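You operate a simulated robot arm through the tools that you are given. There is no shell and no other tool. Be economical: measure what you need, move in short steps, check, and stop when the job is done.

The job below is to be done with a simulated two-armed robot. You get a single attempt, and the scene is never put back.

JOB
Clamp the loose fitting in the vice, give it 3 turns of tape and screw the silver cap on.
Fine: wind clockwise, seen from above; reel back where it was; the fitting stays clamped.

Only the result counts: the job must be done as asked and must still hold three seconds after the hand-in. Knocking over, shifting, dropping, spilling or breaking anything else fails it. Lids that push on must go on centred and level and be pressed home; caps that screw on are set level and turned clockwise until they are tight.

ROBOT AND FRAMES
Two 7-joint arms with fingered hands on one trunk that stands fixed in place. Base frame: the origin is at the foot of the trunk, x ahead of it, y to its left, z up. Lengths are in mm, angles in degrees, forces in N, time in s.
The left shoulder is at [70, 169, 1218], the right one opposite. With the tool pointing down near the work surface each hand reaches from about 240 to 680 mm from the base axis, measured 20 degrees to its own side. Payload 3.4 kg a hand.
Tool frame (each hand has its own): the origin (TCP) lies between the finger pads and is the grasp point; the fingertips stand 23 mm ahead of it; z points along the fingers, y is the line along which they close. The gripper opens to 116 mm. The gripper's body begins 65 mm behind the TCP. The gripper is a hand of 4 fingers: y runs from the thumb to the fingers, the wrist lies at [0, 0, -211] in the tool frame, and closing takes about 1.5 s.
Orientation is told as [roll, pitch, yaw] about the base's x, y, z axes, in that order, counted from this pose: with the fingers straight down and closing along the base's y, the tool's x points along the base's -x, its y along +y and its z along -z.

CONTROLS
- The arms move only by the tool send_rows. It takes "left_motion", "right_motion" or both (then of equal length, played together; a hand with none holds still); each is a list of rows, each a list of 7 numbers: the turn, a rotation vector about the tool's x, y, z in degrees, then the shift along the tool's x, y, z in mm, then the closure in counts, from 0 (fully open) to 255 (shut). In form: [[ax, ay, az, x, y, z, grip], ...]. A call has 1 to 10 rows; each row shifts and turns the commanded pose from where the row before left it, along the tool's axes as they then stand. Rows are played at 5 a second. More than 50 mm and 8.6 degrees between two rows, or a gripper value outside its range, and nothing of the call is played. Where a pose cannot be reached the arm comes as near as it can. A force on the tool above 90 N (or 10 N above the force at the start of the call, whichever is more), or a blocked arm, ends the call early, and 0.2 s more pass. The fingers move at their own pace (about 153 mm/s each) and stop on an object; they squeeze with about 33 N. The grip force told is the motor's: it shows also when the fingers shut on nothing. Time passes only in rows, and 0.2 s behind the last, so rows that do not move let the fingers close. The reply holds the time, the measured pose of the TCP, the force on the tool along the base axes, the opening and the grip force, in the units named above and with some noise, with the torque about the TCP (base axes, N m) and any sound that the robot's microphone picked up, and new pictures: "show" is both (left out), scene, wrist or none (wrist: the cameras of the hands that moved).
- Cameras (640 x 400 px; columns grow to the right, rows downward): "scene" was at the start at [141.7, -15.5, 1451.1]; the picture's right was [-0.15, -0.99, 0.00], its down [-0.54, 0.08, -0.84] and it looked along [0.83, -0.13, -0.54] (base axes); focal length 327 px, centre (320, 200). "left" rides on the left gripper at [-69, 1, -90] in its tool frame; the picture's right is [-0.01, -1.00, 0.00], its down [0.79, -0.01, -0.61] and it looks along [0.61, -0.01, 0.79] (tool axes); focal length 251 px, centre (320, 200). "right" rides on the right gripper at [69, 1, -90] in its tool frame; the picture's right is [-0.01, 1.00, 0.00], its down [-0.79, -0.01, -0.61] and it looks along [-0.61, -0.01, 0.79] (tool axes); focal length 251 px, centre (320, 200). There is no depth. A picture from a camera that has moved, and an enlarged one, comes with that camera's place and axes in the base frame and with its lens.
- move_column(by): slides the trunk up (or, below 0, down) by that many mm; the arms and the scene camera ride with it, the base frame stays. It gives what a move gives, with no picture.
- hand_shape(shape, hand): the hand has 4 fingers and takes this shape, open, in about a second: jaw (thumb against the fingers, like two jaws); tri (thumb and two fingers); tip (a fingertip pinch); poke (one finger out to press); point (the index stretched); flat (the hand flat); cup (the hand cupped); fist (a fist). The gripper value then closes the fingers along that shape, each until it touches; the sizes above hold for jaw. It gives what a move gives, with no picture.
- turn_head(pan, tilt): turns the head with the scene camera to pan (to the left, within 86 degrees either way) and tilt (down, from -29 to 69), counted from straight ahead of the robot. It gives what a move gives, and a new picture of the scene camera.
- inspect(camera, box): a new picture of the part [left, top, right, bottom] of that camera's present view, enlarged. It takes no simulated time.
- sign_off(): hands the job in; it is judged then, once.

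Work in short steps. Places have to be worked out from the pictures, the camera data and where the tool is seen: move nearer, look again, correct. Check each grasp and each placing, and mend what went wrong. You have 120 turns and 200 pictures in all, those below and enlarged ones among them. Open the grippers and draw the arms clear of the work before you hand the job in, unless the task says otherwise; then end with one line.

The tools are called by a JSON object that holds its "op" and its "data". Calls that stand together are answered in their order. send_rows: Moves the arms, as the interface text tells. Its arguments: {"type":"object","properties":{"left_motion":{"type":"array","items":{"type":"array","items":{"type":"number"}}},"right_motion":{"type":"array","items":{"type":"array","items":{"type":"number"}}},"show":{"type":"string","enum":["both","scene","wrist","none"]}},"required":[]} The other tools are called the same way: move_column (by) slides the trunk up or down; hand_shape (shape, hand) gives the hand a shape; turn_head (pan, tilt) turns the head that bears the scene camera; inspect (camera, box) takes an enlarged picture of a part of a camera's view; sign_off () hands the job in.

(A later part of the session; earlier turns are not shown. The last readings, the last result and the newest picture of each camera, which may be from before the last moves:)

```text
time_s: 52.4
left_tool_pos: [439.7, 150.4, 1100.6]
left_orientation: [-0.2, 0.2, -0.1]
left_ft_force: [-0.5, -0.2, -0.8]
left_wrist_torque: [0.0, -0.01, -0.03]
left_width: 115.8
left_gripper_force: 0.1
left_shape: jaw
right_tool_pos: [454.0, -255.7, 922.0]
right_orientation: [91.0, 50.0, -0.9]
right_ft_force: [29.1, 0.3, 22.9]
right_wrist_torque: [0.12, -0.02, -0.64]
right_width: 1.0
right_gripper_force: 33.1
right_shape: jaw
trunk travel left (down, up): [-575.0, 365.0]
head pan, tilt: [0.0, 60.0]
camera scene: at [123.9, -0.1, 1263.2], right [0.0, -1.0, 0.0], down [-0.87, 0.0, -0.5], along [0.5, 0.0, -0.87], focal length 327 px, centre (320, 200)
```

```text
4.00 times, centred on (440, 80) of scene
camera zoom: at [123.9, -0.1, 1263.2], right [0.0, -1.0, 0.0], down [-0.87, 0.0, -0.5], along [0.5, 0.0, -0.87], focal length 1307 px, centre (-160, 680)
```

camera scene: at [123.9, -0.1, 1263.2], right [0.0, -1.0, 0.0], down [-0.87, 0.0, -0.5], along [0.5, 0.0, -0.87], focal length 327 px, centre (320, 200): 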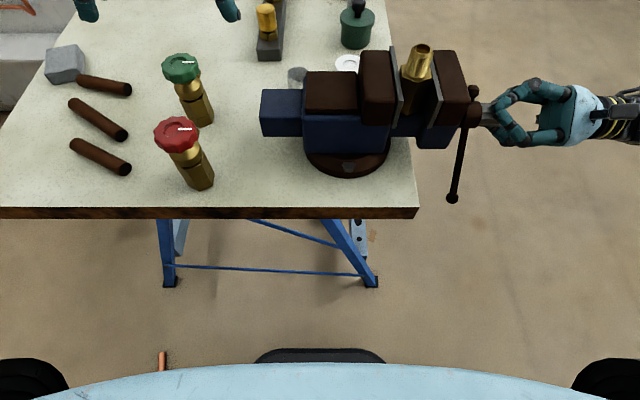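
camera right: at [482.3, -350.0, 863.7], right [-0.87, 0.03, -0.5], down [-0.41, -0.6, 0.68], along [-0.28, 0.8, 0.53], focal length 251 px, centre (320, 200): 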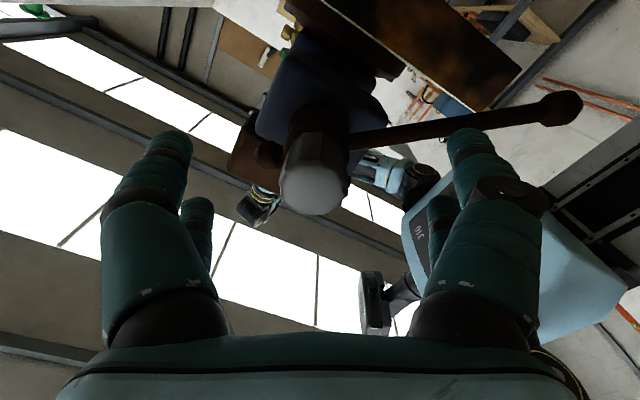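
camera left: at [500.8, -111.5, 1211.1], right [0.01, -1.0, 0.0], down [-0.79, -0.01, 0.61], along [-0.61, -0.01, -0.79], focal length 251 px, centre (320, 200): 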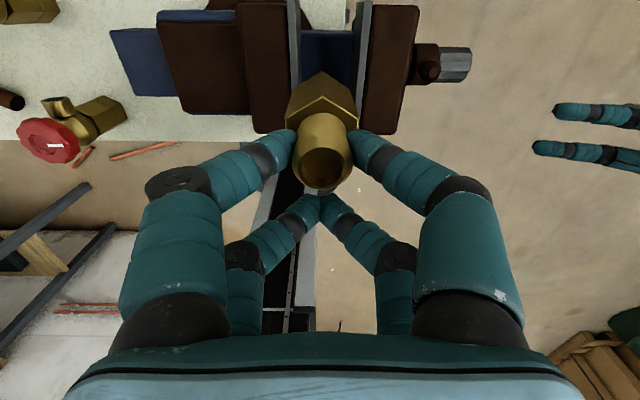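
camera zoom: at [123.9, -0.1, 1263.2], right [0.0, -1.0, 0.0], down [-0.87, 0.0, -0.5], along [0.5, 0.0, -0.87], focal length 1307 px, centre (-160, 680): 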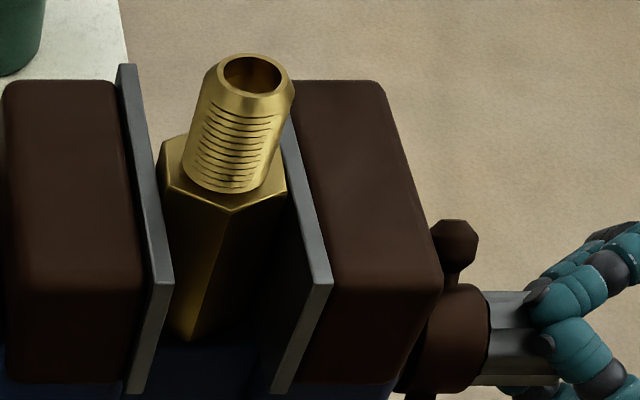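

The gap is now about 41.5 mm, so roughly 5 mm remains. I'll turn another 80°, then wind back for the next bite.

{"op": "send_rows", "data": {"right_motion": [[0, 0, 8.5, 0, 0, 0.14, 255], [0, 0, 8.5, 0, 0, 0.14, 255], [0, 0, 8.5, 0, 0, 0.14, 255], [0, 0, 8.5, 0, 0, 0.14, 255], [0, 0, 8.5, 0, 0, 0.14, 255], [0, 0, 8.5, 0, 0, 0.14, 255], [0, 0, 8.5, 0, 0, 0.14, 255], [0, 0, 8.5, 0, 0, 0.14, 255], [0, 0, 8.5, 0, 0, 0.14, 255]], "show": "none"}}

{"op": "send_rows", "data": {"right_motion": [[0, 0, 0, 0, 0, 0, 100], [0, 0, 0, 0, 0, 0, 0], [0, 0, 0, 0, 0, 0, 0], [0, 0, 0, 0, 0, -1, 0], [0, 0, -8.5, 0, 0, 0, 0], [0, 0, -8.5, 0, 0, 0, 0], [0, 0, -8.5, 0, 0, 0, 0], [0, 0, -8.5, 0, 0, 0, 0], [0, 0, -8.5, 0, 0, 0, 0], [0, 0, -8.5, 0, 0, 0, 0]], "show": "none"}}

{"op": "send_rows", "data": {"right_motion": [[0, 0, -8.5, 0, 0, 0, 0], [0, 0, -8.5, 0, 0, 0, 0], [0, 0, -8.5, 0, 0, 0, 0], [0, 0, -8.5, 0, 0, 0, 0], [0, 0, -8.5, 0, 0, 0, 0], [0, 0, -8.5, 0, 0, 0, 0], [0, 0, -8.5, 0, 0, 0, 0], [0, 0, -8.5, 0, 0, 0, 0], [0, 0, -8.5, 0, 0, 0, 0], [0, 0, -8.5, 0, 0, 0, 0]], "show": "none"}}

{"op": "send_rows", "data": {"right_motion": [[0, 0, -8.5, 0, 0, 0, 0], [0, 0, -8.5, 0, 0, 0, 0], [0, 0, -8.5, 0, 0, 0, 0], [0, 0, -8.5, 0, 0, 0, 0], [0, 0, -8.5, 0, 0, 0, 0], [0, 0, -8.5, 0, 0, 0, 0], [0, 0, -8.5, 0, 0, 0, 0], [0, 0, -8.5, 0, 0, 0, 0], [0, 0, -8.5, 0, 0, 0, 0], [0, 0, -8.5, 0, 0, 0, 0]], "show": "none"}}

{"op": "send_rows", "data": {"right_motion": [[0, 0, -8.5, 0, 0, 0, 0], [0, 0, -8.5, 0, 0, 0, 0], [0, 0, -8.5, 0, 0, 0, 0], [0, 0, 0, 0, 0, 0, 0]], "show": "wrist"}}

{"op": "inspect", "data": {"camera": "scene", "box": [360, 30, 520, 130]}}

```text
time_s: 54.4
left_tool_pos: [441.2, 149.9, 1100.9]
left_orientation: [-0.1, 0.2, 0.0]
left_ft_force: [1.1, 0.7, 0.4]
left_wrist_torque: [0.0, -0.03, 0.01]
left_width: 115.9
left_gripper_force: 0.1
left_shape: jaw
right_tool_pos: [455.3, -253.7, 919.6]
right_orientation: [-90.9, 53.4, 177.8]
right_ft_force: [25.1, 2.3, 16.8]
right_wrist_torque: [-0.19, -0.01, -0.05]
right_width: 0.8
right_gripper_force: 33.2
right_shape: jaw
trunk travel left (down, up): [-575.0, 365.0]
head pan, tilt: [0.0, 60.0]
```

```text
time_s: 56.6
left_tool_pos: [437.4, 148.3, 1101.7]
left_orientation: [0.0, 0.0, 0.0]
left_ft_force: [0.0, -0.7, 0.5]
left_wrist_torque: [0.0, 0.04, 0.03]
left_width: 115.9
left_gripper_force: 0.2
left_shape: jaw
right_tool_pos: [451.2, -257.7, 922.0]
right_orientation: [92.2, 75.0, 0.7]
right_ft_force: [0.3, -0.5, 0.6]
right_wrist_torque: [0.02, 0.01, 0.05]
right_width: 115.9
right_gripper_force: 0.1
right_shape: jaw
trunk travel left (down, up): [-575.0, 365.0]
head pan, tilt: [0.0, 60.0]
```

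```text
time_s: 58.8
left_tool_pos: [437.6, 149.7, 1101.4]
left_orientation: [0.0, 0.0, -0.1]
left_ft_force: [-0.4, -0.2, -0.4]
left_wrist_torque: [-0.03, 0.05, 0.02]
left_width: 115.8
left_gripper_force: 0.0
left_shape: jaw
right_tool_pos: [452.4, -258.1, 921.9]
right_orientation: [90.5, -10.1, -1.7]
right_ft_force: [0.2, -0.2, 0.3]
right_wrist_torque: [0.03, 0.03, 0.02]
right_width: 115.9
right_gripper_force: 0.0
right_shape: jaw
trunk travel left (down, up): [-575.0, 365.0]
head pan, tilt: [0.0, 60.0]
```

```text
time_s: 61.0
left_tool_pos: [437.0, 149.8, 1103.4]
left_orientation: [-0.1, 0.0, 0.0]
left_ft_force: [-0.1, -0.6, 0.5]
left_wrist_torque: [0.01, 0.01, -0.01]
left_width: 116.2
left_gripper_force: 0.1
left_shape: jaw
right_tool_pos: [450.8, -258.3, 921.2]
right_orientation: [-96.7, -85.1, -174.9]
right_ft_force: [-0.3, -0.2, 0.6]
right_wrist_torque: [0.0, 0.01, 0.0]
right_width: 115.9
right_gripper_force: 0.1
right_shape: jaw
trunk travel left (down, up): [-575.0, 365.0]
head pan, tilt: [0.0, 60.0]
```

```text
time_s: 62.0
left_tool_pos: [438.1, 148.2, 1102.9]
left_orientation: [0.0, 0.0, -0.1]
left_ft_force: [-0.2, 0.1, -0.9]
left_wrist_torque: [0.02, -0.01, 0.0]
left_width: 115.8
left_gripper_force: 0.1
left_shape: jaw
right_tool_pos: [451.2, -257.9, 923.5]
right_orientation: [-91.0, -59.7, 179.5]
right_ft_force: [0.3, 0.3, -1.2]
right_wrist_torque: [0.04, -0.01, -0.02]
right_width: 115.9
right_gripper_force: 0.1
right_shape: jaw
trunk travel left (down, up): [-575.0, 365.0]
head pan, tilt: [0.0, 60.0]
camera right: at [482.4, -349.3, 864.4], right [-0.87, 0.03, -0.5], down [-0.41, -0.6, 0.68], along [-0.28, 0.8, 0.53], focal length 251 px, centre (320, 200)
```

right: 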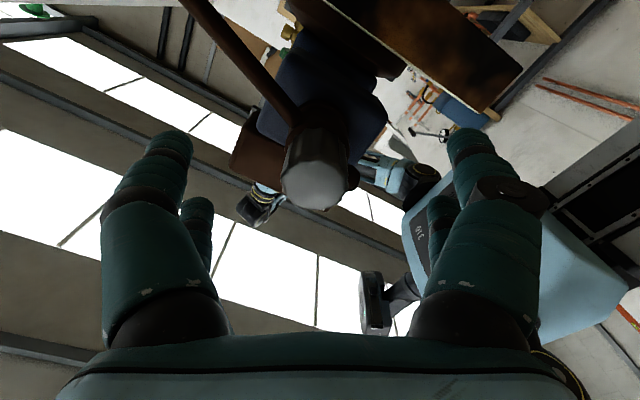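

```text
4.00 times, centred on (440, 80) of scene
camera zoom: at [120.3, -1.9, 1263.7], right [0.0, -1.0, 0.0], down [-0.87, 0.0, -0.5], along [0.5, 0.0, -0.87], focal length 1307 px, centre (-160, 680)
```

zoom: 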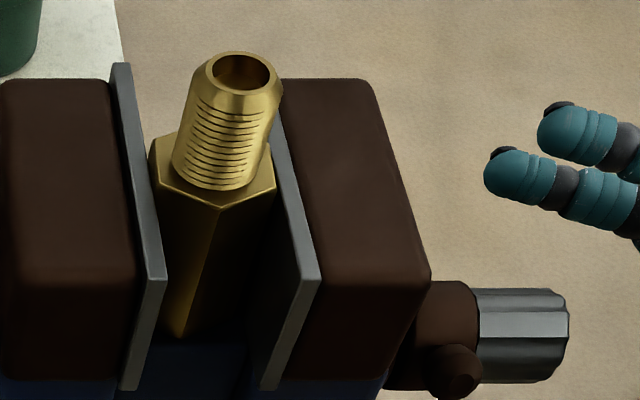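

The movable jaw is now pushing the fitting, and roughly 2–3 mm remains. I'll take another bite.

{"op": "send_rows", "data": {"right_motion": [[0, 0, 0, 0, 0, 2, 100], [0, 0, 0, 0, 0, 0, 255], [0, 0, 0, 0, 0, 0, 255], [0, 0, 0, 0, 0, 0, 255], [0, 0, 0, 0, 0, 0, 255], [0, 0, 0, 0, 0, 0, 255]], "show": "none"}}

{"op": "send_rows", "data": {"right_motion": [[0, 0, 8.5, 0, 0, 0.14, 255], [0, 0, 8.5, 0, 0, 0.14, 255], [0, 0, 8.5, 0, 0, 0.14, 255], [0, 0, 8.5, 0, 0, 0.14, 255], [0, 0, 8.5, 0, 0, 0.14, 255], [0, 0, 8.5, 0, 0, 0.14, 255], [0, 0, 8.5, 0, 0, 0.14, 255], [0, 0, 8.5, 0, 0, 0.14, 255], [0, 0, 8.5, 0, 0, 0.14, 255], [0, 0, 8.5, 0, 0, 0.14, 255]], "show": "none"}}

{"op": "inspect", "data": {"camera": "scene", "box": [360, 30, 520, 130]}}

```text
time_s: 63.4
left_tool_pos: [439.2, 149.1, 1101.8]
left_orientation: [0.0, 0.0, 0.1]
left_ft_force: [-1.5, 0.2, 0.2]
left_wrist_torque: [0.01, 0.03, -0.01]
left_width: 115.8
left_gripper_force: 0.0
left_shape: jaw
right_tool_pos: [451.8, -256.6, 922.2]
right_orientation: [-91.1, -59.8, 179.4]
right_ft_force: [-2.7, 4.9, -8.5]
right_wrist_torque: [-0.07, 0.01, 0.1]
right_width: 5.0
right_gripper_force: 32.9
right_shape: jaw
trunk travel left (down, up): [-575.0, 365.0]
head pan, tilt: [0.0, 60.0]
```

```text
time_s: 65.6
left_tool_pos: [438.7, 150.4, 1101.4]
left_orientation: [-0.1, 0.0, 0.0]
left_ft_force: [0.3, -1.1, -0.7]
left_wrist_torque: [0.05, 0.01, -0.01]
left_width: 116.2
left_gripper_force: 0.0
left_shape: jaw
right_tool_pos: [454.4, -254.1, 923.6]
right_orientation: [91.0, -35.2, -2.2]
right_ft_force: [26.3, -4.4, 39.4]
right_wrist_torque: [0.65, -0.13, -0.49]
right_width: 2.8
right_gripper_force: 33.2
right_shape: jaw
trunk travel left (down, up): [-575.0, 365.0]
head pan, tilt: [0.0, 60.0]
```

```text
4.00 times, centred on (440, 80) of scene
camera zoom: at [121.5, -0.2, 1264.0], right [0.0, -1.0, 0.0], down [-0.87, 0.0, -0.5], along [0.5, 0.0, -0.87], focal length 1307 px, centre (-160, 680)
```

zoom: 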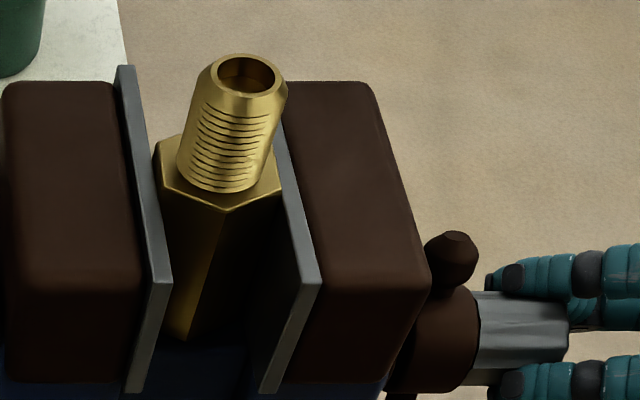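

Gap pixels are now about 150. I'll continue another 85° and check.

{"op": "send_rows", "data": {"right_motion": [[0, 0, 8.5, 0, 0, 0.14, 255], [0, 0, 8.5, 0, 0, 0.14, 255], [0, 0, 8.5, 0, 0, 0.14, 255], [0, 0, 8.5, 0, 0, 0.14, 255], [0, 0, 8.5, 0, 0, 0.14, 255], [0, 0, 8.5, 0, 0, 0.14, 255], [0, 0, 8.5, 0, 0, 0.14, 255], [0, 0, 8.5, 0, 0, 0.14, 255], [0, 0, 8.5, 0, 0, 0.14, 255], [0, 0, 8.5, 0, 0, 0.14, 255]], "show": "none"}}

{"op": "inspect", "data": {"camera": "scene", "box": [360, 30, 520, 130]}}

```text
time_s: 67.8
left_tool_pos: [440.9, 150.7, 1099.8]
left_orientation: [-0.1, 0.2, 0.0]
left_ft_force: [-0.6, 0.4, 0.4]
left_wrist_torque: [-0.01, 0.0, 0.0]
left_width: 116.0
left_gripper_force: 0.1
left_shape: jaw
right_tool_pos: [454.0, -253.2, 921.0]
right_orientation: [90.7, 50.0, -1.0]
right_ft_force: [27.5, 1.6, 15.6]
right_wrist_torque: [-0.15, -0.48, -0.71]
right_width: 1.6
right_gripper_force: 33.0
right_shape: jaw
trunk travel left (down, up): [-575.0, 365.0]
head pan, tilt: [0.0, 60.0]
```

```text
4.00 times, centred on (440, 80) of scene
camera zoom: at [124.4, -0.2, 1263.2], right [0.0, -1.0, 0.0], down [-0.87, 0.0, -0.5], along [0.5, 0.0, -0.87], focal length 1307 px, centre (-160, 680)
```

zoom: 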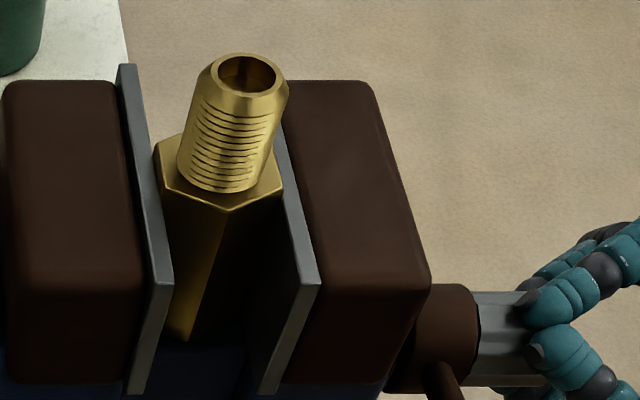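

It looks nearly tight, with torque about the screw axis rising to −0.48. I'll go on and watch the torque.

{"op": "send_rows", "data": {"right_motion": [[0, 0, 8.5, 0, 0, 0.1, 255], [0, 0, 8.5, 0, 0, 0.1, 255], [0, 0, 8.5, 0, 0, 0.1, 255], [0, 0, 8.5, 0, 0, 0.1, 255]], "show": "none"}}

{"op": "inspect", "data": {"camera": "scene", "box": [360, 30, 520, 130]}}

{"op": "inspect", "data": {"camera": "scene", "box": [390, 40, 450, 90]}}

```text
time_s: 68.8
left_tool_pos: [440.7, 151.0, 1101.2]
left_orientation: [-0.1, 0.2, -0.1]
left_ft_force: [-0.8, -0.3, 0.0]
left_wrist_torque: [0.0, 0.0, -0.06]
left_width: 115.8
left_gripper_force: 0.1
left_shape: jaw
right_tool_pos: [454.0, -251.8, 920.6]
right_orientation: [94.6, 83.9, 3.1]
right_ft_force: [23.9, 4.0, 8.6]
right_wrist_torque: [-0.57, -0.72, -0.45]
right_width: 1.8
right_gripper_force: 32.8
right_shape: jaw
trunk travel left (down, up): [-575.0, 365.0]
head pan, tilt: [0.0, 60.0]
```

```text
4.00 times, centred on (440, 80) of scene
camera zoom: at [124.8, 0.1, 1263.2], right [0.0, -1.0, 0.0], down [-0.87, 0.0, -0.5], along [0.5, 0.0, -0.87], focal length 1307 px, centre (-160, 680)
```

zoom: 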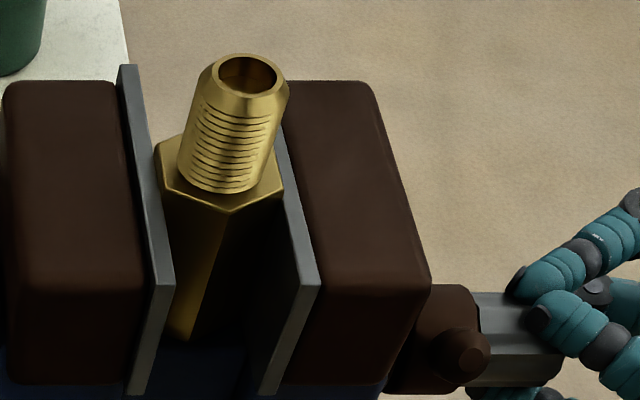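

```text
8.00 times, centred on (420, 65) of scene
camera zoom: at [124.8, 0.1, 1263.2], right [0.0, -1.0, 0.0], down [-0.87, 0.0, -0.5], along [0.5, 0.0, -0.87], focal length 2613 px, centre (-480, 1280)
```

zoom: 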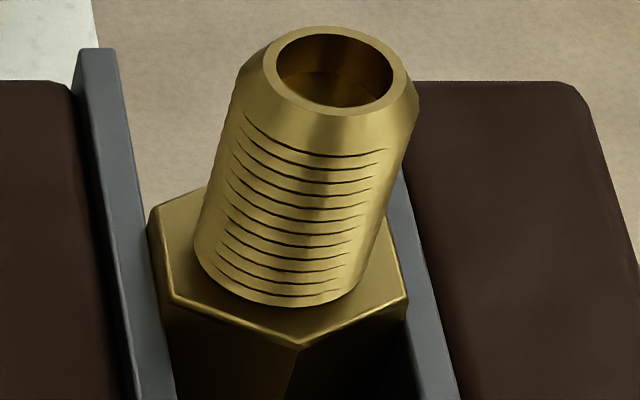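

The gap has stopped shrinking and the hex sits flush on both plates. I'll tighten further until it resists.

{"op": "send_rows", "data": {"right_motion": [[0, 0, 8.5, 0, 0, 0, 255], [0, 0, 8.5, 0, 0, 0, 255], [0, 0, 8.5, 0, 0, 0, 255], [0, 0, 8.5, 0, 0, 0, 255]], "show": "none"}}

{"op": "inspect", "data": {"camera": "scene", "box": [360, 30, 520, 130]}}

```text
time_s: 69.8
left_tool_pos: [440.7, 150.6, 1100.2]
left_orientation: [-0.1, 0.2, 0.0]
left_ft_force: [0.1, 0.3, -0.1]
left_wrist_torque: [0.02, -0.02, 0.0]
left_width: 116.0
left_gripper_force: 0.0
left_shape: jaw
right_tool_pos: [455.6, -252.7, 919.8]
right_orientation: [-90.9, 62.0, 177.6]
right_ft_force: [20.2, 5.0, 3.1]
right_wrist_torque: [-0.91, -1.82, -0.01]
right_width: 2.1
right_gripper_force: 33.3
right_shape: jaw
trunk travel left (down, up): [-575.0, 365.0]
head pan, tilt: [0.0, 60.0]
```

```text
4.00 times, centred on (440, 80) of scene
camera zoom: at [124.1, -0.1, 1263.2], right [0.0, -1.0, 0.0], down [-0.87, 0.0, -0.5], along [0.5, 0.0, -0.87], focal length 1307 px, centre (-160, 680)
```

zoom: 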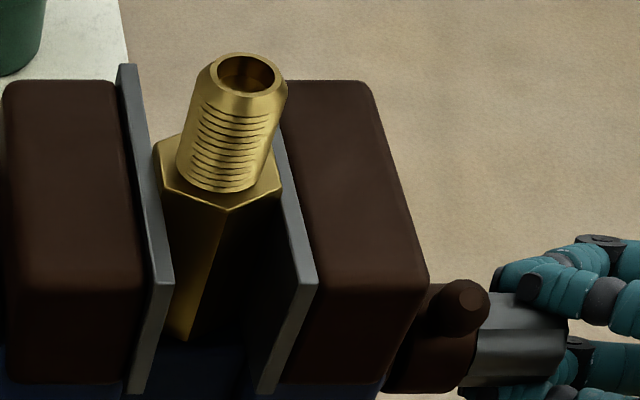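

Torque is now −1.8 N·m, so it's tight. I'll give a final 15°, then release and back off.

{"op": "send_rows", "data": {"right_motion": [[0, 0, 7, 0, 0, 0, 255], [0, 0, 7, 0, 0, 0, 255], [0, 0, 0, 0, 0, 0, 255]], "show": "none"}}

{"op": "send_rows", "data": {"right_motion": [[0, 0, 0, 0, 0, 0, 100], [0, 0, 0, 0, 0, 0, 0], [0, 0, 0, 0, 0, 0, 0], [0, 0, 0, 0, 0, 0, 0], [0, 0, -8.5, 0, 0, -35, 0], [0, 0, -8.5, 0, 0, -35, 0], [0, 0, -8.5, 0, 0, -30, 0], [0, 0, -8.5, 0, 0, 0, 0], [0, 0, -8.5, 0, 0, 0, 0], [0, 0, -8.5, 0, 0, 0, 0]], "show": "both"}}

{"op": "inspect", "data": {"camera": "scene", "box": [360, 30, 520, 130]}}

```text
time_s: 70.6
left_tool_pos: [440.4, 150.6, 1100.5]
left_orientation: [-0.1, 0.2, 0.1]
left_ft_force: [-0.8, -0.5, 0.1]
left_wrist_torque: [0.03, 0.0, 0.03]
left_width: 116.0
left_gripper_force: 0.0
left_shape: jaw
right_tool_pos: [454.8, -253.1, 920.7]
right_orientation: [-90.6, 48.0, 178.1]
right_ft_force: [11.4, 9.5, -10.9]
right_wrist_torque: [-1.09, -2.02, 0.29]
right_width: 1.8
right_gripper_force: 33.5
right_shape: jaw
trunk travel left (down, up): [-575.0, 365.0]
head pan, tilt: [0.0, 60.0]
```

```text
time_s: 72.8
left_tool_pos: [438.0, 148.7, 1103.1]
left_orientation: [0.0, 0.0, 0.0]
left_ft_force: [-1.5, -0.2, 0.2]
left_wrist_torque: [-0.02, -0.01, -0.03]
left_width: 115.9
left_gripper_force: 0.0
left_shape: jaw
right_tool_pos: [448.3, -355.0, 921.5]
right_orientation: [93.6, 80.5, 2.1]
right_ft_force: [-0.1, -0.6, 0.4]
right_wrist_torque: [0.03, 0.0, 0.01]
right_width: 116.2
right_gripper_force: 0.0
right_shape: jaw
trunk travel left (down, up): [-575.0, 365.0]
head pan, tilt: [0.0, 60.0]
camera scene: at [120.3, -1.9, 1263.7], right [0.0, -1.0, 0.0], down [-0.87, 0.0, -0.5], along [0.5, 0.0, -0.87], focal length 327 px, centre (320, 200)
camera right: at [435.0, -444.8, 989.6], right [0.99, -0.03, 0.15], down [0.11, -0.6, -0.79], along [0.11, 0.8, -0.59], focal length 251 px, centre (320, 200)
```

scene: 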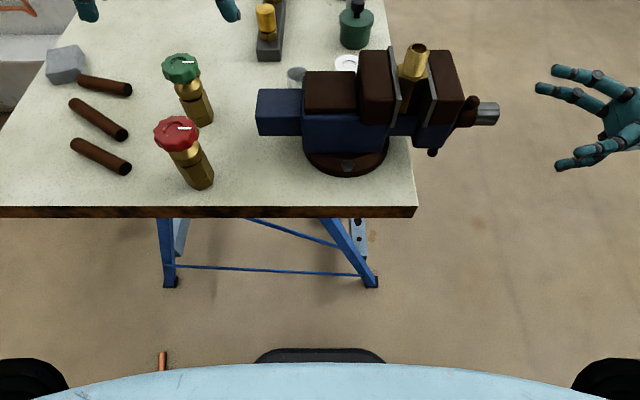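
right: 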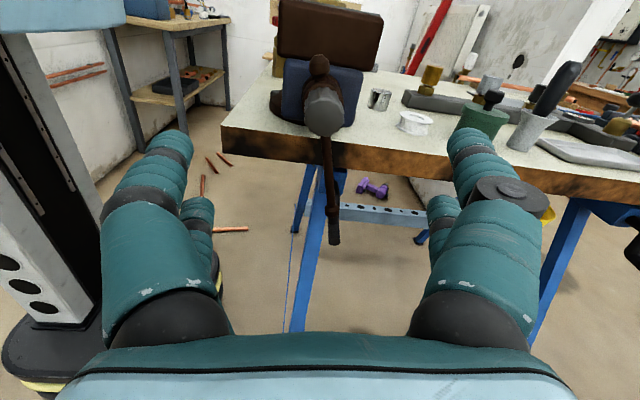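

```text
4.00 times, centred on (440, 80) of scene
camera zoom: at [120.3, -1.9, 1263.7], right [0.0, -1.0, 0.0], down [-0.87, 0.0, -0.5], along [0.5, 0.0, -0.87], focal length 1307 px, centre (-160, 680)
```

zoom: 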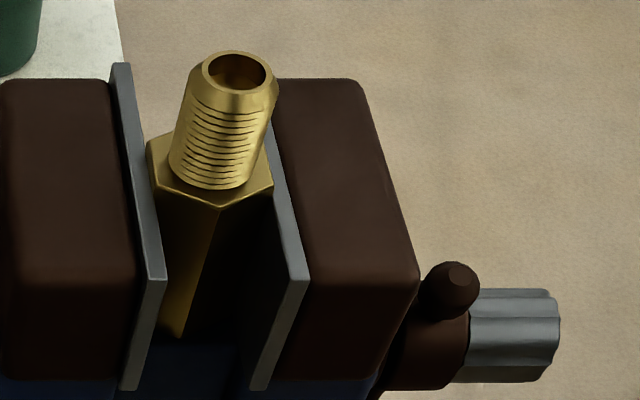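

The fitting is clamped and vertical. Its axis is at about (452.5, −113.5) and its top is near z 1030. I'll raise the trunk again and turn the right hand back to point down, ready for the tape reel.

{"op": "move_column", "data": {"by": 150}}

{"op": "send_rows", "data": {"right_motion": [[0, 0, -8.2, 0, 0, 0, 0], [0, 0, -8.2, 0, 0, 0, 0], [0, 0, -8.2, 0, 0, 0, 0], [0, 0, -8.2, 0, 0, 0, 0], [0, 0, -8.2, 0, 0, 0, 0], [0, 0, -8.2, 0, 0, 0, 0], [0, 0, -8.2, 0, 0, 0, 0], [0, 0, -8.2, 0, 0, 0, 0], [0, 0, -8.2, 0, 0, 0, 0], [0, 0, -6.5, 0, 0, 0, 0]], "show": "none"}}

{"op": "send_rows", "data": {"right_motion": [[8.5, 0, 0, 0, 10, 0, 0], [8.5, 0, 0, 0, 10, 0, 0], [8.5, 0, 0, 0, 5, 0, 0], [8.5, 0, 0, 0, 0, 0, 0], [8.5, 0, 0, 0, 0, 0, 0], [8.5, 0, 0, 0, 0, 0, 0], [8.5, 0, 0, 0, 0, 0, 0], [8.5, 0, 0, 0, 0, 0, 0], [8.5, 0, 0, 0, 0, 0, 0], [8.5, 0, 0, 0, 0, 0, 0]], "show": "scene"}}

```text
time_s: 74.6
left_tool_pos: [437.9, 148.8, 1253.3]
left_orientation: [0.0, 0.1, 0.0]
left_ft_force: [0.0, 0.5, 0.2]
left_wrist_torque: [-0.05, 0.01, 0.03]
left_width: 116.3
left_gripper_force: 0.1
left_shape: jaw
right_tool_pos: [448.7, -354.3, 1071.0]
right_orientation: [93.6, 80.7, 2.1]
right_ft_force: [0.6, -0.5, 0.3]
right_wrist_torque: [-0.03, -0.03, 0.01]
right_width: 115.9
right_gripper_force: 0.1
right_shape: jaw
trunk travel left (down, up): [-725.0, 215.0]
head pan, tilt: [0.0, 60.0]
```

```text
time_s: 76.8
left_tool_pos: [438.1, 148.2, 1252.5]
left_orientation: [-0.1, 0.0, 0.0]
left_ft_force: [-0.2, 0.4, 0.8]
left_wrist_torque: [-0.01, 0.02, 0.05]
left_width: 116.0
left_gripper_force: 0.0
left_shape: jaw
right_tool_pos: [448.8, -353.1, 1071.3]
right_orientation: [90.6, 0.4, -1.4]
right_ft_force: [-0.1, -1.0, 0.5]
right_wrist_torque: [-0.04, -0.04, -0.01]
right_width: 115.9
right_gripper_force: 0.0
right_shape: jaw
trunk travel left (down, up): [-725.0, 215.0]
head pan, tilt: [0.0, 60.0]
```

```text
time_s: 79.0
left_tool_pos: [438.1, 149.8, 1251.4]
left_orientation: [0.0, 0.0, 0.0]
left_ft_force: [-0.9, 1.0, 0.0]
left_wrist_torque: [0.0, 0.0, 0.0]
left_width: 115.9
left_gripper_force: 0.0
left_shape: jaw
right_tool_pos: [449.1, -350.5, 1094.9]
right_orientation: [5.5, 0.5, -1.5]
right_ft_force: [0.5, -0.5, 0.1]
right_wrist_torque: [-0.02, -0.01, -0.01]
right_width: 115.9
right_gripper_force: 0.1
right_shape: jaw
trunk travel left (down, up): [-725.0, 215.0]
head pan, tilt: [0.0, 60.0]
camera scene: at [120.2, -1.5, 1413.7], right [0.0, -1.0, 0.0], down [-0.87, 0.0, -0.5], along [0.5, 0.0, -0.87], focal length 327 px, centre (320, 200)
```

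scene: 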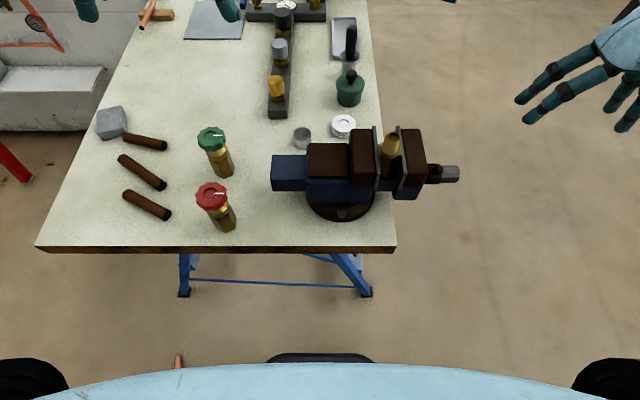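

I'll square up the orientation and bring the right hand over the reel.

{"op": "send_rows", "data": {"right_motion": [[5.5, -0.5, -1.5, 0, 0, -20, 0], [0, 0, 0, -24, 42.3, -5, 0], [0, 0, 0, -24, 42.3, -5, 0], [0, 0, 0, -24, 42.3, -5, 0], [0, 0, 0, -24, 42.3, 0, 0], [0, 0, 0, -24, 42.3, 0, 0], [0, 0, 0, -24, 42.3, 0, 0], [0, 0, 0, -24, 42.3, 0, 0], [0, 0, 0, 0, 0, 20, 0], [0, 0, 0, 0, 0, 0, 0]], "show": "both"}}

```text
time_s: 81.2
left_tool_pos: [437.4, 148.2, 1252.8]
left_orientation: [0.0, 0.0, 0.0]
left_ft_force: [-0.3, 0.6, -0.3]
left_wrist_torque: [-0.02, 0.01, 0.0]
left_width: 115.8
left_gripper_force: 0.1
left_shape: jaw
right_tool_pos: [516.9, -153.8, 1101.4]
right_orientation: [0.2, -0.3, 0.0]
right_ft_force: [0.1, 0.5, -0.1]
right_wrist_torque: [-0.01, 0.01, 0.01]
right_width: 116.0
right_gripper_force: 0.2
right_shape: jaw
right hand out of reach, approached as far as the arm can: row 5, 6, 7, 8
trunk travel left (down, up): [-725.0, 215.0]
head pan, tilt: [0.0, 60.0]
camera scene: at [120.1, -1.6, 1413.7], right [0.0, -1.0, 0.0], down [-0.87, 0.0, -0.5], along [0.5, 0.0, -0.87], focal length 327 px, centre (320, 200)
camera right: at [447.4, -154.1, 1193.7], right [0.01, 1.0, 0.0], down [0.79, -0.01, 0.61], along [0.61, 0.0, -0.79], focal length 251 px, centre (320, 200)
```

scene: 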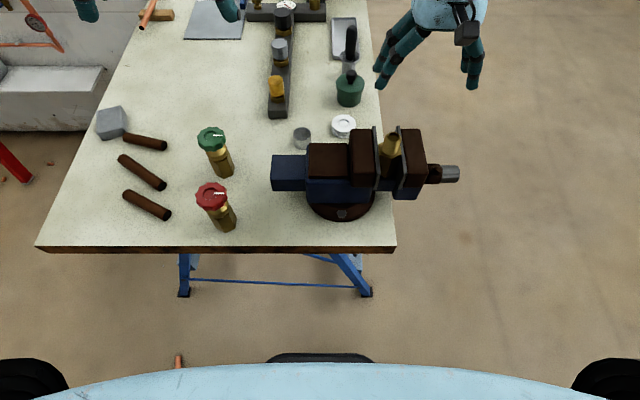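
right: 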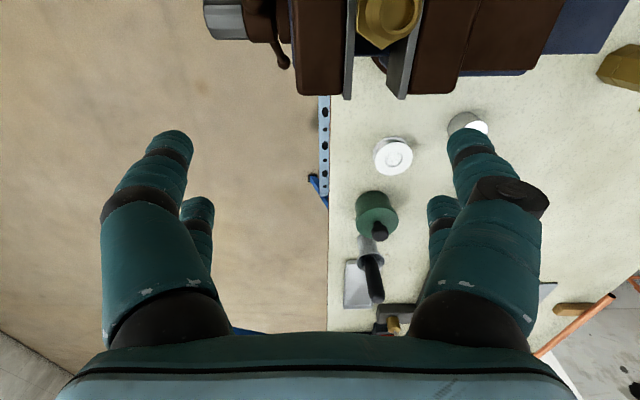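

The arm stalled early, which suggests a joint limit rather than distance. I'll try going lower and forward.

{"op": "send_rows", "data": {"right_motion": [[0, 0, 0, -10, 0, 40, 0], [0, 0, 0, -20, 10, 30, 0], [0, 0, 0, -20, 20, 0, 0], [0, 0, 0, -20, 20, 0, 0], [0, 0, 0, 0, 0, 0, 0]], "show": "scene"}}

```text
time_s: 82.4
left_tool_pos: [437.4, 149.3, 1252.3]
left_orientation: [0.1, 0.0, 0.0]
left_ft_force: [0.5, 1.7, -0.6]
left_wrist_torque: [-0.01, -0.01, -0.01]
left_width: 115.8
left_gripper_force: 0.1
left_shape: jaw
right_tool_pos: [523.6, -162.2, 1044.6]
right_orientation: [0.1, -0.3, 0.0]
right_ft_force: [-0.5, 0.2, -0.6]
right_wrist_torque: [-0.01, -0.04, 0.0]
right_width: 116.0
right_gripper_force: 0.0
right_shape: jaw
right hand out of reach, approached as far as the arm can: row 1, 2, 3, 4
trunk travel left (down, up): [-725.0, 215.0]
head pan, tilt: [0.0, 60.0]
camera scene: at [120.3, -1.9, 1413.7], right [0.0, -1.0, 0.0], down [-0.87, 0.0, -0.5], along [0.5, 0.0, -0.87], focal length 327 px, centre (320, 200)
```

scene: 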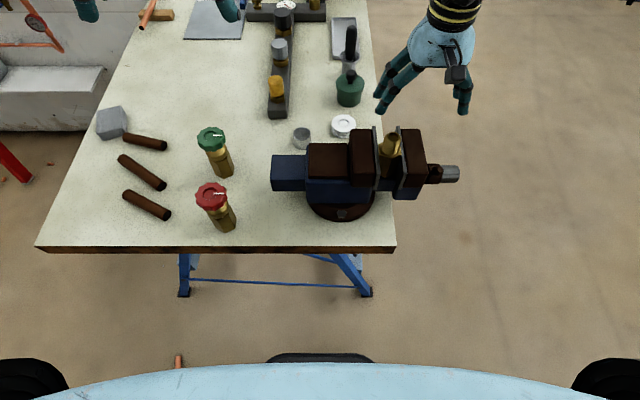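

The right arm seems to be in an awkward posture. I'll look at it with the head.

{"op": "turn_head", "data": {"pan": -45, "tilt": 25}}

```text
time_s: 83.5
left_tool_pos: [438.1, 149.6, 1251.6]
left_orientation: [0.0, 0.0, 0.0]
left_ft_force: [0.8, -0.5, 0.4]
left_wrist_torque: [0.01, -0.01, -0.01]
left_width: 116.1
left_gripper_force: 0.1
left_shape: jaw
right_tool_pos: [523.1, -164.5, 1045.4]
right_orientation: [0.1, -0.2, 0.1]
right_ft_force: [-0.7, -0.8, 0.3]
right_wrist_torque: [0.0, 0.02, -0.03]
right_width: 116.1
right_gripper_force: 0.2
right_shape: jaw
trunk travel left (down, up): [-725.0, 215.0]
head pan, tilt: [-45.0, 25.0]
camera scene: at [118.9, -66.9, 1463.7], right [-0.71, -0.71, 0.0], down [-0.3, 0.3, -0.91], along [0.64, -0.64, -0.42], focal length 327 px, centre (320, 200)
```

scene: 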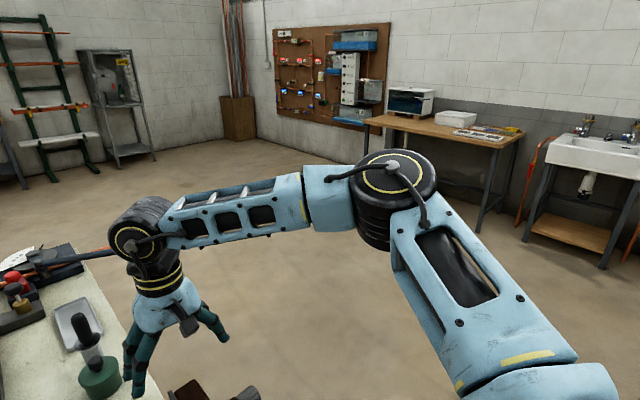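

The elbow is out to the side. I'll return to the starting pose to relax the posture, then approach again step by step.

{"op": "send_rows", "data": {"right_motion": [[0, 0, 0, 12, -18, -36, 0], [0, 0, 0, 12, -18, -36, 0], [0, 0, 0, 12, -18, -36, 0], [0, 0, 0, 12, -18, -36, 0], [0, 0, 0, 12, -18, -36, 0], [0, 0, 0, 12, -18, -36, 0], [0, 0, 0, 0, 0, 0, 0], [0, 0, 0, 0, 0, 0, 0]], "show": "scene"}}

```text
time_s: 85.3
left_tool_pos: [438.4, 149.5, 1252.9]
left_orientation: [0.0, 0.0, 0.0]
left_ft_force: [-0.4, -0.4, 0.6]
left_wrist_torque: [0.0, 0.02, 0.02]
left_width: 115.8
left_gripper_force: 0.1
left_shape: jaw
right_tool_pos: [449.6, -270.7, 1261.5]
right_orientation: [0.2, -0.1, 0.0]
right_ft_force: [-0.7, 0.0, 0.5]
right_wrist_torque: [-0.02, -0.03, 0.03]
right_width: 115.9
right_gripper_force: 0.1
right_shape: jaw
trunk travel left (down, up): [-725.0, 215.0]
head pan, tilt: [-45.0, 25.0]
camera scene: at [118.8, -66.9, 1463.8], right [-0.71, -0.71, 0.0], down [-0.3, 0.3, -0.91], along [0.64, -0.64, -0.42], focal length 327 px, centre (320, 200)
```

scene: 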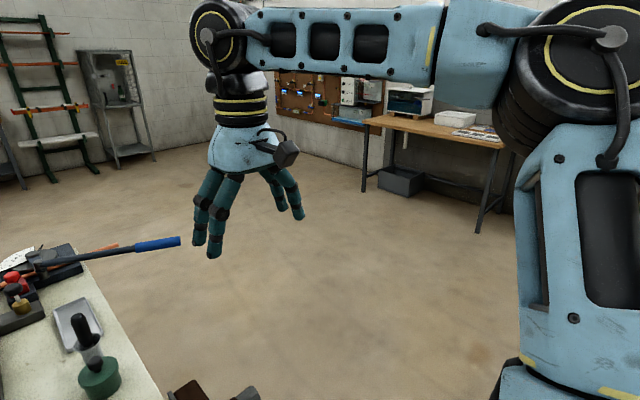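

Now I'll approach the reel diagonally from here.

{"op": "send_rows", "data": {"right_motion": [[0, 0, 0, -20.5, 27.1, 25, 0], [0, 0, 0, -20.5, 27.1, 25, 0], [0, 0, 0, -20.5, 27.1, 25, 0], [0, 0, 0, -20.5, 27.1, 25, 0], [0, 0, 0, -20.5, 27.1, 25, 0], [0, 0, 0, -20.5, 27.1, 25, 0]], "show": "scene"}}

```text
time_s: 86.7
left_tool_pos: [438.6, 148.3, 1252.3]
left_orientation: [0.0, 0.0, -0.1]
left_ft_force: [0.2, -0.2, -0.3]
left_wrist_torque: [0.01, 0.02, 0.01]
left_width: 115.8
left_gripper_force: 0.1
left_shape: jaw
right_tool_pos: [522.2, -154.8, 1102.0]
right_orientation: [0.1, -0.3, 0.0]
right_ft_force: [0.4, 0.1, -1.0]
right_wrist_torque: [0.0, 0.01, 0.0]
right_width: 115.9
right_gripper_force: 0.0
right_shape: jaw
right hand out of reach, approached as far as the arm can: row 4, 5, 6
trunk travel left (down, up): [-725.0, 215.0]
head pan, tilt: [-45.0, 25.0]
camera scene: at [119.2, -66.8, 1463.8], right [-0.71, -0.71, 0.0], down [-0.3, 0.3, -0.91], along [0.64, -0.64, -0.42], focal length 327 px, centre (320, 200)
```

scene: 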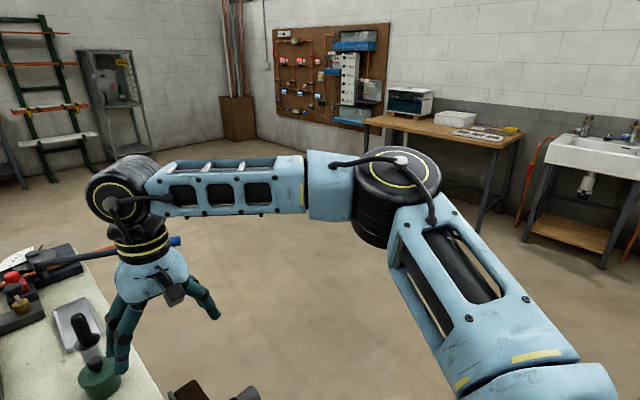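

I'll test whether a hand yaw frees the reach, since the reel is round and any yaw works.

{"op": "send_rows", "data": {"right_motion": [[0, 0, -8.5, 0, 0, 0, 0], [0, 0, -8.5, 0, 0, 0, 0], [0, 0, -8.5, 0, 0, 0, 0], [0, 0, -8.5, 0, 0, 0, 0], [0, 0, 0, -25, -17, 0, 0], [0, 0, 0, -25, -17, 0, 0], [0, 0, 0, 0, 0, 0, 0]], "show": "none"}}

```text
time_s: 88.3
left_tool_pos: [437.7, 150.5, 1253.0]
left_orientation: [0.0, 0.0, -0.1]
left_ft_force: [-0.1, -0.5, -1.1]
left_wrist_torque: [0.01, -0.02, 0.0]
left_width: 115.8
left_gripper_force: 0.0
left_shape: jaw
right_tool_pos: [545.4, -184.3, 1103.6]
right_orientation: [0.1, -0.3, 34.0]
right_ft_force: [-0.3, 0.0, -0.7]
right_wrist_torque: [0.03, 0.0, -0.01]
right_width: 115.7
right_gripper_force: 0.0
right_shape: jaw
right hand out of reach, approached as far as the arm can: row 5, 6
trunk travel left (down, up): [-725.0, 215.0]
head pan, tilt: [-45.0, 25.0]
```

It's still short. I'll compare with the left arm's posture.

{"op": "turn_head", "data": {"pan": 45, "tilt": 25}}

{"op": "turn_head", "data": {"pan": -60, "tilt": 25}}

```text
time_s: 90.0
left_tool_pos: [438.2, 148.9, 1252.7]
left_orientation: [0.1, -0.1, -0.1]
left_ft_force: [-0.6, 0.5, 0.3]
left_wrist_torque: [0.02, 0.02, 0.03]
left_width: 116.0
left_gripper_force: 0.0
left_shape: jaw
right_tool_pos: [544.3, -184.0, 1103.5]
right_orientation: [0.1, -0.2, 34.0]
right_ft_force: [-0.4, 0.1, 0.5]
right_wrist_torque: [-0.02, 0.04, 0.0]
right_width: 116.0
right_gripper_force: 0.1
right_shape: jaw
trunk travel left (down, up): [-725.0, 215.0]
head pan, tilt: [45.0, 25.0]
camera scene: at [118.9, 63.3, 1463.8], right [0.71, -0.71, 0.0], down [-0.3, -0.3, -0.91], along [0.64, 0.64, -0.42], focal length 327 px, centre (320, 200)
```

scene: 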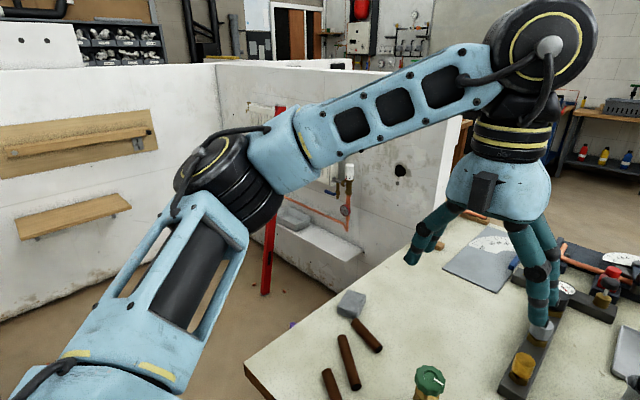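

```text
time_s: 91.8
left_tool_pos: [437.9, 149.2, 1252.7]
left_orientation: [0.1, 0.1, 0.0]
left_ft_force: [-0.4, 0.4, 0.4]
left_wrist_torque: [0.01, -0.04, -0.01]
left_width: 116.1
left_gripper_force: 0.0
left_shape: jaw
right_tool_pos: [543.8, -184.0, 1103.2]
right_orientation: [0.1, -0.4, 34.0]
right_ft_force: [-0.5, 0.0, 0.1]
right_wrist_torque: [-0.03, -0.01, 0.02]
right_width: 115.8
right_gripper_force: 0.1
right_shape: jaw
trunk travel left (down, up): [-725.0, 215.0]
head pan, tilt: [-60.0, 25.0]
camera scene: at [99.8, -81.6, 1463.8], right [-0.87, -0.5, 0.0], down [-0.21, 0.37, -0.91], along [0.45, -0.78, -0.42], focal length 327 px, centre (320, 200)
```

scene: 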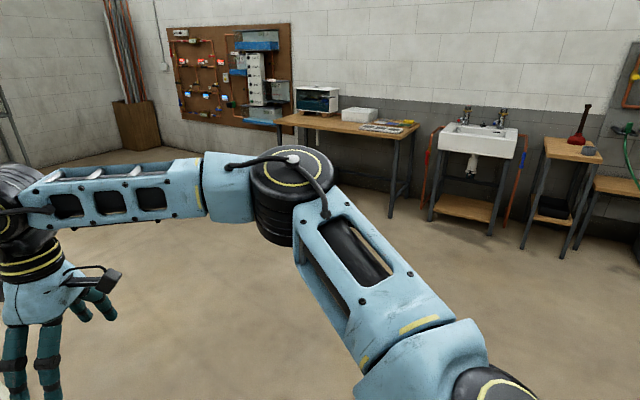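

The right elbow has drifted high, while the left's sits low. I'll stretch the right arm out forward-right, which should pull the elbow into line, then sweep in.

{"op": "send_rows", "data": {"right_motion": [[0, 0, 8.5, 0, -15, 0, 0], [0, 0, 8.5, 0, -15, 0, 0], [0, 0, 8.5, 0, -15, 0, 0], [0, 0, 8.5, 0, -15, 0, 0], [0, 0, 0, -15, -15, 15, 0], [0, 0, 0, -15, -15, 15, 0], [0, 0, 0, -15, -15, 15, 0], [0, 0, 0, -15, 0, 0, 0], [0, 0, 0, -15, 0, 0, 0], [0, 0, 0, 0, 0, 0, 0]], "show": "scene"}}

```text
time_s: 94.0
left_tool_pos: [437.3, 149.0, 1252.3]
left_orientation: [0.0, 0.0, 0.0]
left_ft_force: [-0.5, -0.5, 0.9]
left_wrist_torque: [0.0, 0.03, 0.0]
left_width: 116.1
left_gripper_force: 0.1
left_shape: jaw
right_tool_pos: [593.2, -291.8, 1060.8]
right_orientation: [0.1, -0.1, 0.0]
right_ft_force: [0.9, -0.1, -0.7]
right_wrist_torque: [0.0, 0.02, 0.01]
right_width: 116.0
right_gripper_force: 0.0
right_shape: jaw
right hand out of reach, approached as far as the arm can: row 6, 7, 8, 9
trunk travel left (down, up): [-725.0, 215.0]
head pan, tilt: [-60.0, 25.0]
camera scene: at [99.6, -81.8, 1463.8], right [-0.87, -0.5, 0.0], down [-0.21, 0.37, -0.91], along [0.45, -0.78, -0.42], focal length 327 px, centre (320, 200)
```

scene: 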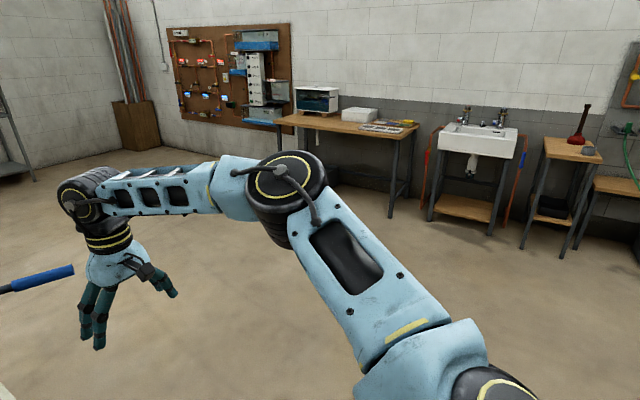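

The elbow is still high. I'll try rolling the hand the opposite way, fingers outward, to drop it.

{"op": "send_rows", "data": {"right_motion": [[8.5, 0, 0, 10, 0, 0, 0], [8.5, 0, 0, 10, 0, 0, 0], [8.5, 0, 0, 10, 0, 0, 0], [8.5, 0, 0, 10, 0, 0, 0], [8.5, 0, 0, 10, 0, 0, 0], [8.5, 0, 0, 10, 0, 0, 0], [8.5, 0, 0, 0, 0, 0, 0], [8.5, 0, 0, 0, 0, 0, 0]], "show": "scene"}}

```text
time_s: 95.8
left_tool_pos: [438.7, 148.5, 1252.5]
left_orientation: [0.0, 0.0, 0.0]
left_ft_force: [-0.2, -0.2, -0.2]
left_wrist_torque: [0.0, 0.02, -0.02]
left_width: 116.0
left_gripper_force: 0.0
left_shape: jaw
right_tool_pos: [484.9, -373.6, 1065.8]
right_orientation: [-67.8, -0.3, 0.2]
right_ft_force: [-0.6, -0.7, 0.1]
right_wrist_torque: [0.05, 0.01, -0.01]
right_width: 115.8
right_gripper_force: 0.0
right_shape: jaw
right hand out of reach, approached as far as the arm can: row 2, 3, 4, 5, 6, 7, 8
trunk travel left (down, up): [-725.0, 215.0]
head pan, tilt: [-60.0, 25.0]
camera scene: at [100.3, -82.9, 1463.7], right [-0.87, -0.5, 0.0], down [-0.21, 0.37, -0.91], along [0.45, -0.78, -0.42], focal length 327 px, centre (320, 200)
```

scene: 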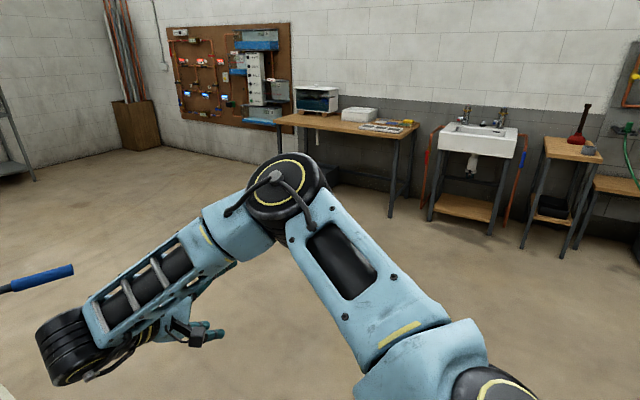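

The upper arm stays put. I'll return to vertical and reach far down in the free space right of the bench, which should force the elbow down.

{"op": "send_rows", "data": {"right_motion": [[-8.5, 0, 0, 5, -5, 0, 0], [-8.5, 0, 0, 5, -5, 0, 0], [-8.5, 0, 0, 5, -5, 0, 0], [-8.5, 0, 0, 5, -5, 0, 0], [-8.5, 0, 0, 5, -5, 0, 0], [-8.5, 0, 0, 5, -5, 0, 0], [-8.5, 0, 0, 5, -5, 0, 0], [-8.3, 0, 0, 5, -5, 0, 0], [0, 0, 0, 0, 0, 20, 0], [0, 0, 0, 0, 0, 30, 0]], "show": "none"}}

{"op": "send_rows", "data": {"right_motion": [[0, 0, 0, 5, 0, 45, 0], [0, 0, 0, 5, 0, 45, 0], [0, 0, 0, 5, 0, 45, 0], [0, 0, 0, 5, 0, 45, 0], [0, 0, 0, 0, 0, 45, 0], [0, 0, 0, 0, 0, 45, 0], [0, 0, 0, 0, 0, 45, 0], [0, 0, 0, 0, 0, 0, 0]], "show": "scene"}}

```text
time_s: 98.0
left_tool_pos: [438.4, 148.8, 1252.5]
left_orientation: [0.0, 0.0, -0.1]
left_ft_force: [-0.3, 0.0, -0.3]
left_wrist_torque: [0.0, 0.01, -0.01]
left_width: 115.9
left_gripper_force: 0.1
left_shape: jaw
right_tool_pos: [444.7, -401.7, 1040.1]
right_orientation: [-0.1, -0.1, 0.0]
right_ft_force: [-1.1, 0.6, -0.2]
right_wrist_torque: [-0.01, 0.0, 0.04]
right_width: 115.8
right_gripper_force: 0.0
right_shape: jaw
trunk travel left (down, up): [-725.0, 215.0]
head pan, tilt: [-60.0, 25.0]
```

```text
time_s: 99.8
left_tool_pos: [437.9, 147.7, 1252.9]
left_orientation: [0.0, 0.0, 0.0]
left_ft_force: [0.3, -0.6, -0.2]
left_wrist_torque: [0.01, 0.01, 0.01]
left_width: 116.0
left_gripper_force: 0.1
left_shape: jaw
right_tool_pos: [412.7, -407.2, 793.5]
right_orientation: [0.0, -0.2, 0.1]
right_ft_force: [0.7, 0.0, 0.7]
right_wrist_torque: [0.03, 0.02, -0.01]
right_width: 116.1
right_gripper_force: 0.0
right_shape: jaw
right hand out of reach, approached as far as the arm can: row 6, 7
trunk travel left (down, up): [-725.0, 215.0]
head pan, tilt: [-60.0, 25.0]
camera scene: at [100.2, -81.8, 1463.7], right [-0.87, -0.5, 0.0], down [-0.21, 0.37, -0.91], along [0.45, -0.78, -0.42], focal length 327 px, centre (320, 200)
```

scene: 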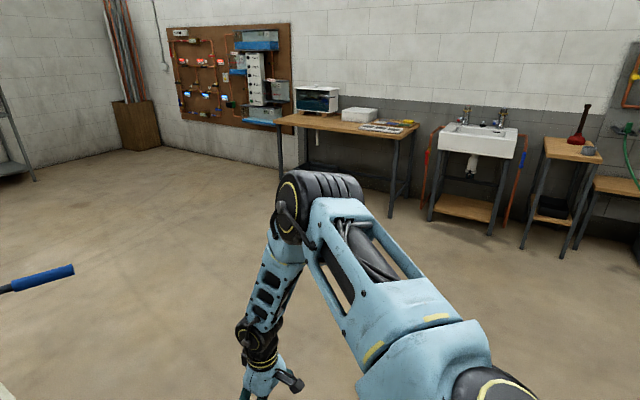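

The elbow has dropped somewhat. I'll rise and sweep forward and left again.

{"op": "send_rows", "data": {"right_motion": [[0, 0, 0, -10, 0, -45, 0], [0, 0, 0, -10, 0, -45, 0], [0, 0, 0, -15, 0, -45, 0], [0, 0, 0, -15, 0, -45, 0], [0, 0, 0, -20, 0, -40, 0], [0, 0, 0, -20, 10, -30, 0], [0, 0, 0, -20, 20, 0, 0], [0, 0, 0, -20, 20, 0, 0], [0, 0, 0, -20, 20, 0, 0], [0, 0, 0, -20, 20, 0, 0]], "show": "none"}}

{"op": "send_rows", "data": {"right_motion": [[0, 0, 0, -6, 30, 0, 0], [0, 0, 0, -6, 30, 0, 0], [0, 0, 0, -6, 30, 0, 0], [0, 0, 0, -6, 30, 0, 0], [0, 0, 0, 0, 0, 0, 0]], "show": "scene"}}

```text
time_s: 102.0
left_tool_pos: [439.1, 148.3, 1252.6]
left_orientation: [0.1, 0.1, 0.0]
left_ft_force: [-0.3, 1.0, 0.8]
left_wrist_torque: [-0.01, 0.03, 0.02]
left_width: 116.0
left_gripper_force: 0.0
left_shape: jaw
right_tool_pos: [584.9, -316.2, 1046.4]
right_orientation: [-0.2, -0.1, -0.1]
right_ft_force: [-0.1, 0.1, 1.0]
right_wrist_torque: [0.01, 0.02, -0.03]
right_width: 115.9
right_gripper_force: 0.1
right_shape: jaw
trunk travel left (down, up): [-725.0, 215.0]
head pan, tilt: [-60.0, 25.0]
```

```text
time_s: 103.2
left_tool_pos: [437.2, 150.5, 1252.4]
left_orientation: [0.0, -0.1, 0.0]
left_ft_force: [-0.1, 0.2, 0.2]
left_wrist_torque: [-0.01, 0.0, 0.0]
left_width: 116.2
left_gripper_force: 0.0
left_shape: jaw
right_tool_pos: [562.8, -218.5, 1051.2]
right_orientation: [0.1, -0.3, -0.1]
right_ft_force: [0.0, 0.8, -0.4]
right_wrist_torque: [0.04, -0.01, 0.01]
right_width: 115.9
right_gripper_force: 0.0
right_shape: jaw
right hand out of reach, approached as far as the arm can: row 2, 3, 4
trunk travel left (down, up): [-725.0, 215.0]
head pan, tilt: [-60.0, 25.0]
camera scene: at [99.9, -81.8, 1463.7], right [-0.87, -0.5, 0.0], down [-0.21, 0.37, -0.91], along [0.45, -0.78, -0.42], focal length 327 px, centre (320, 200)
```

scene: 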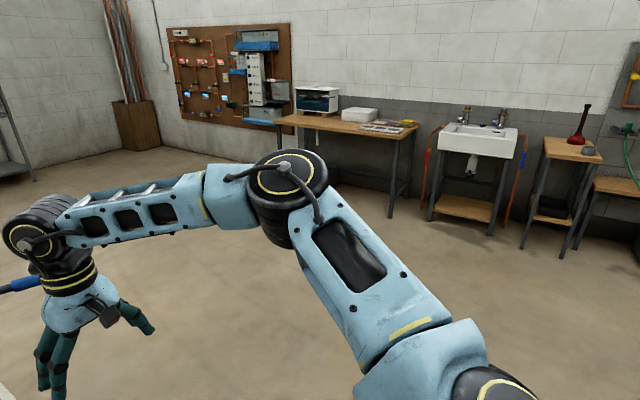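

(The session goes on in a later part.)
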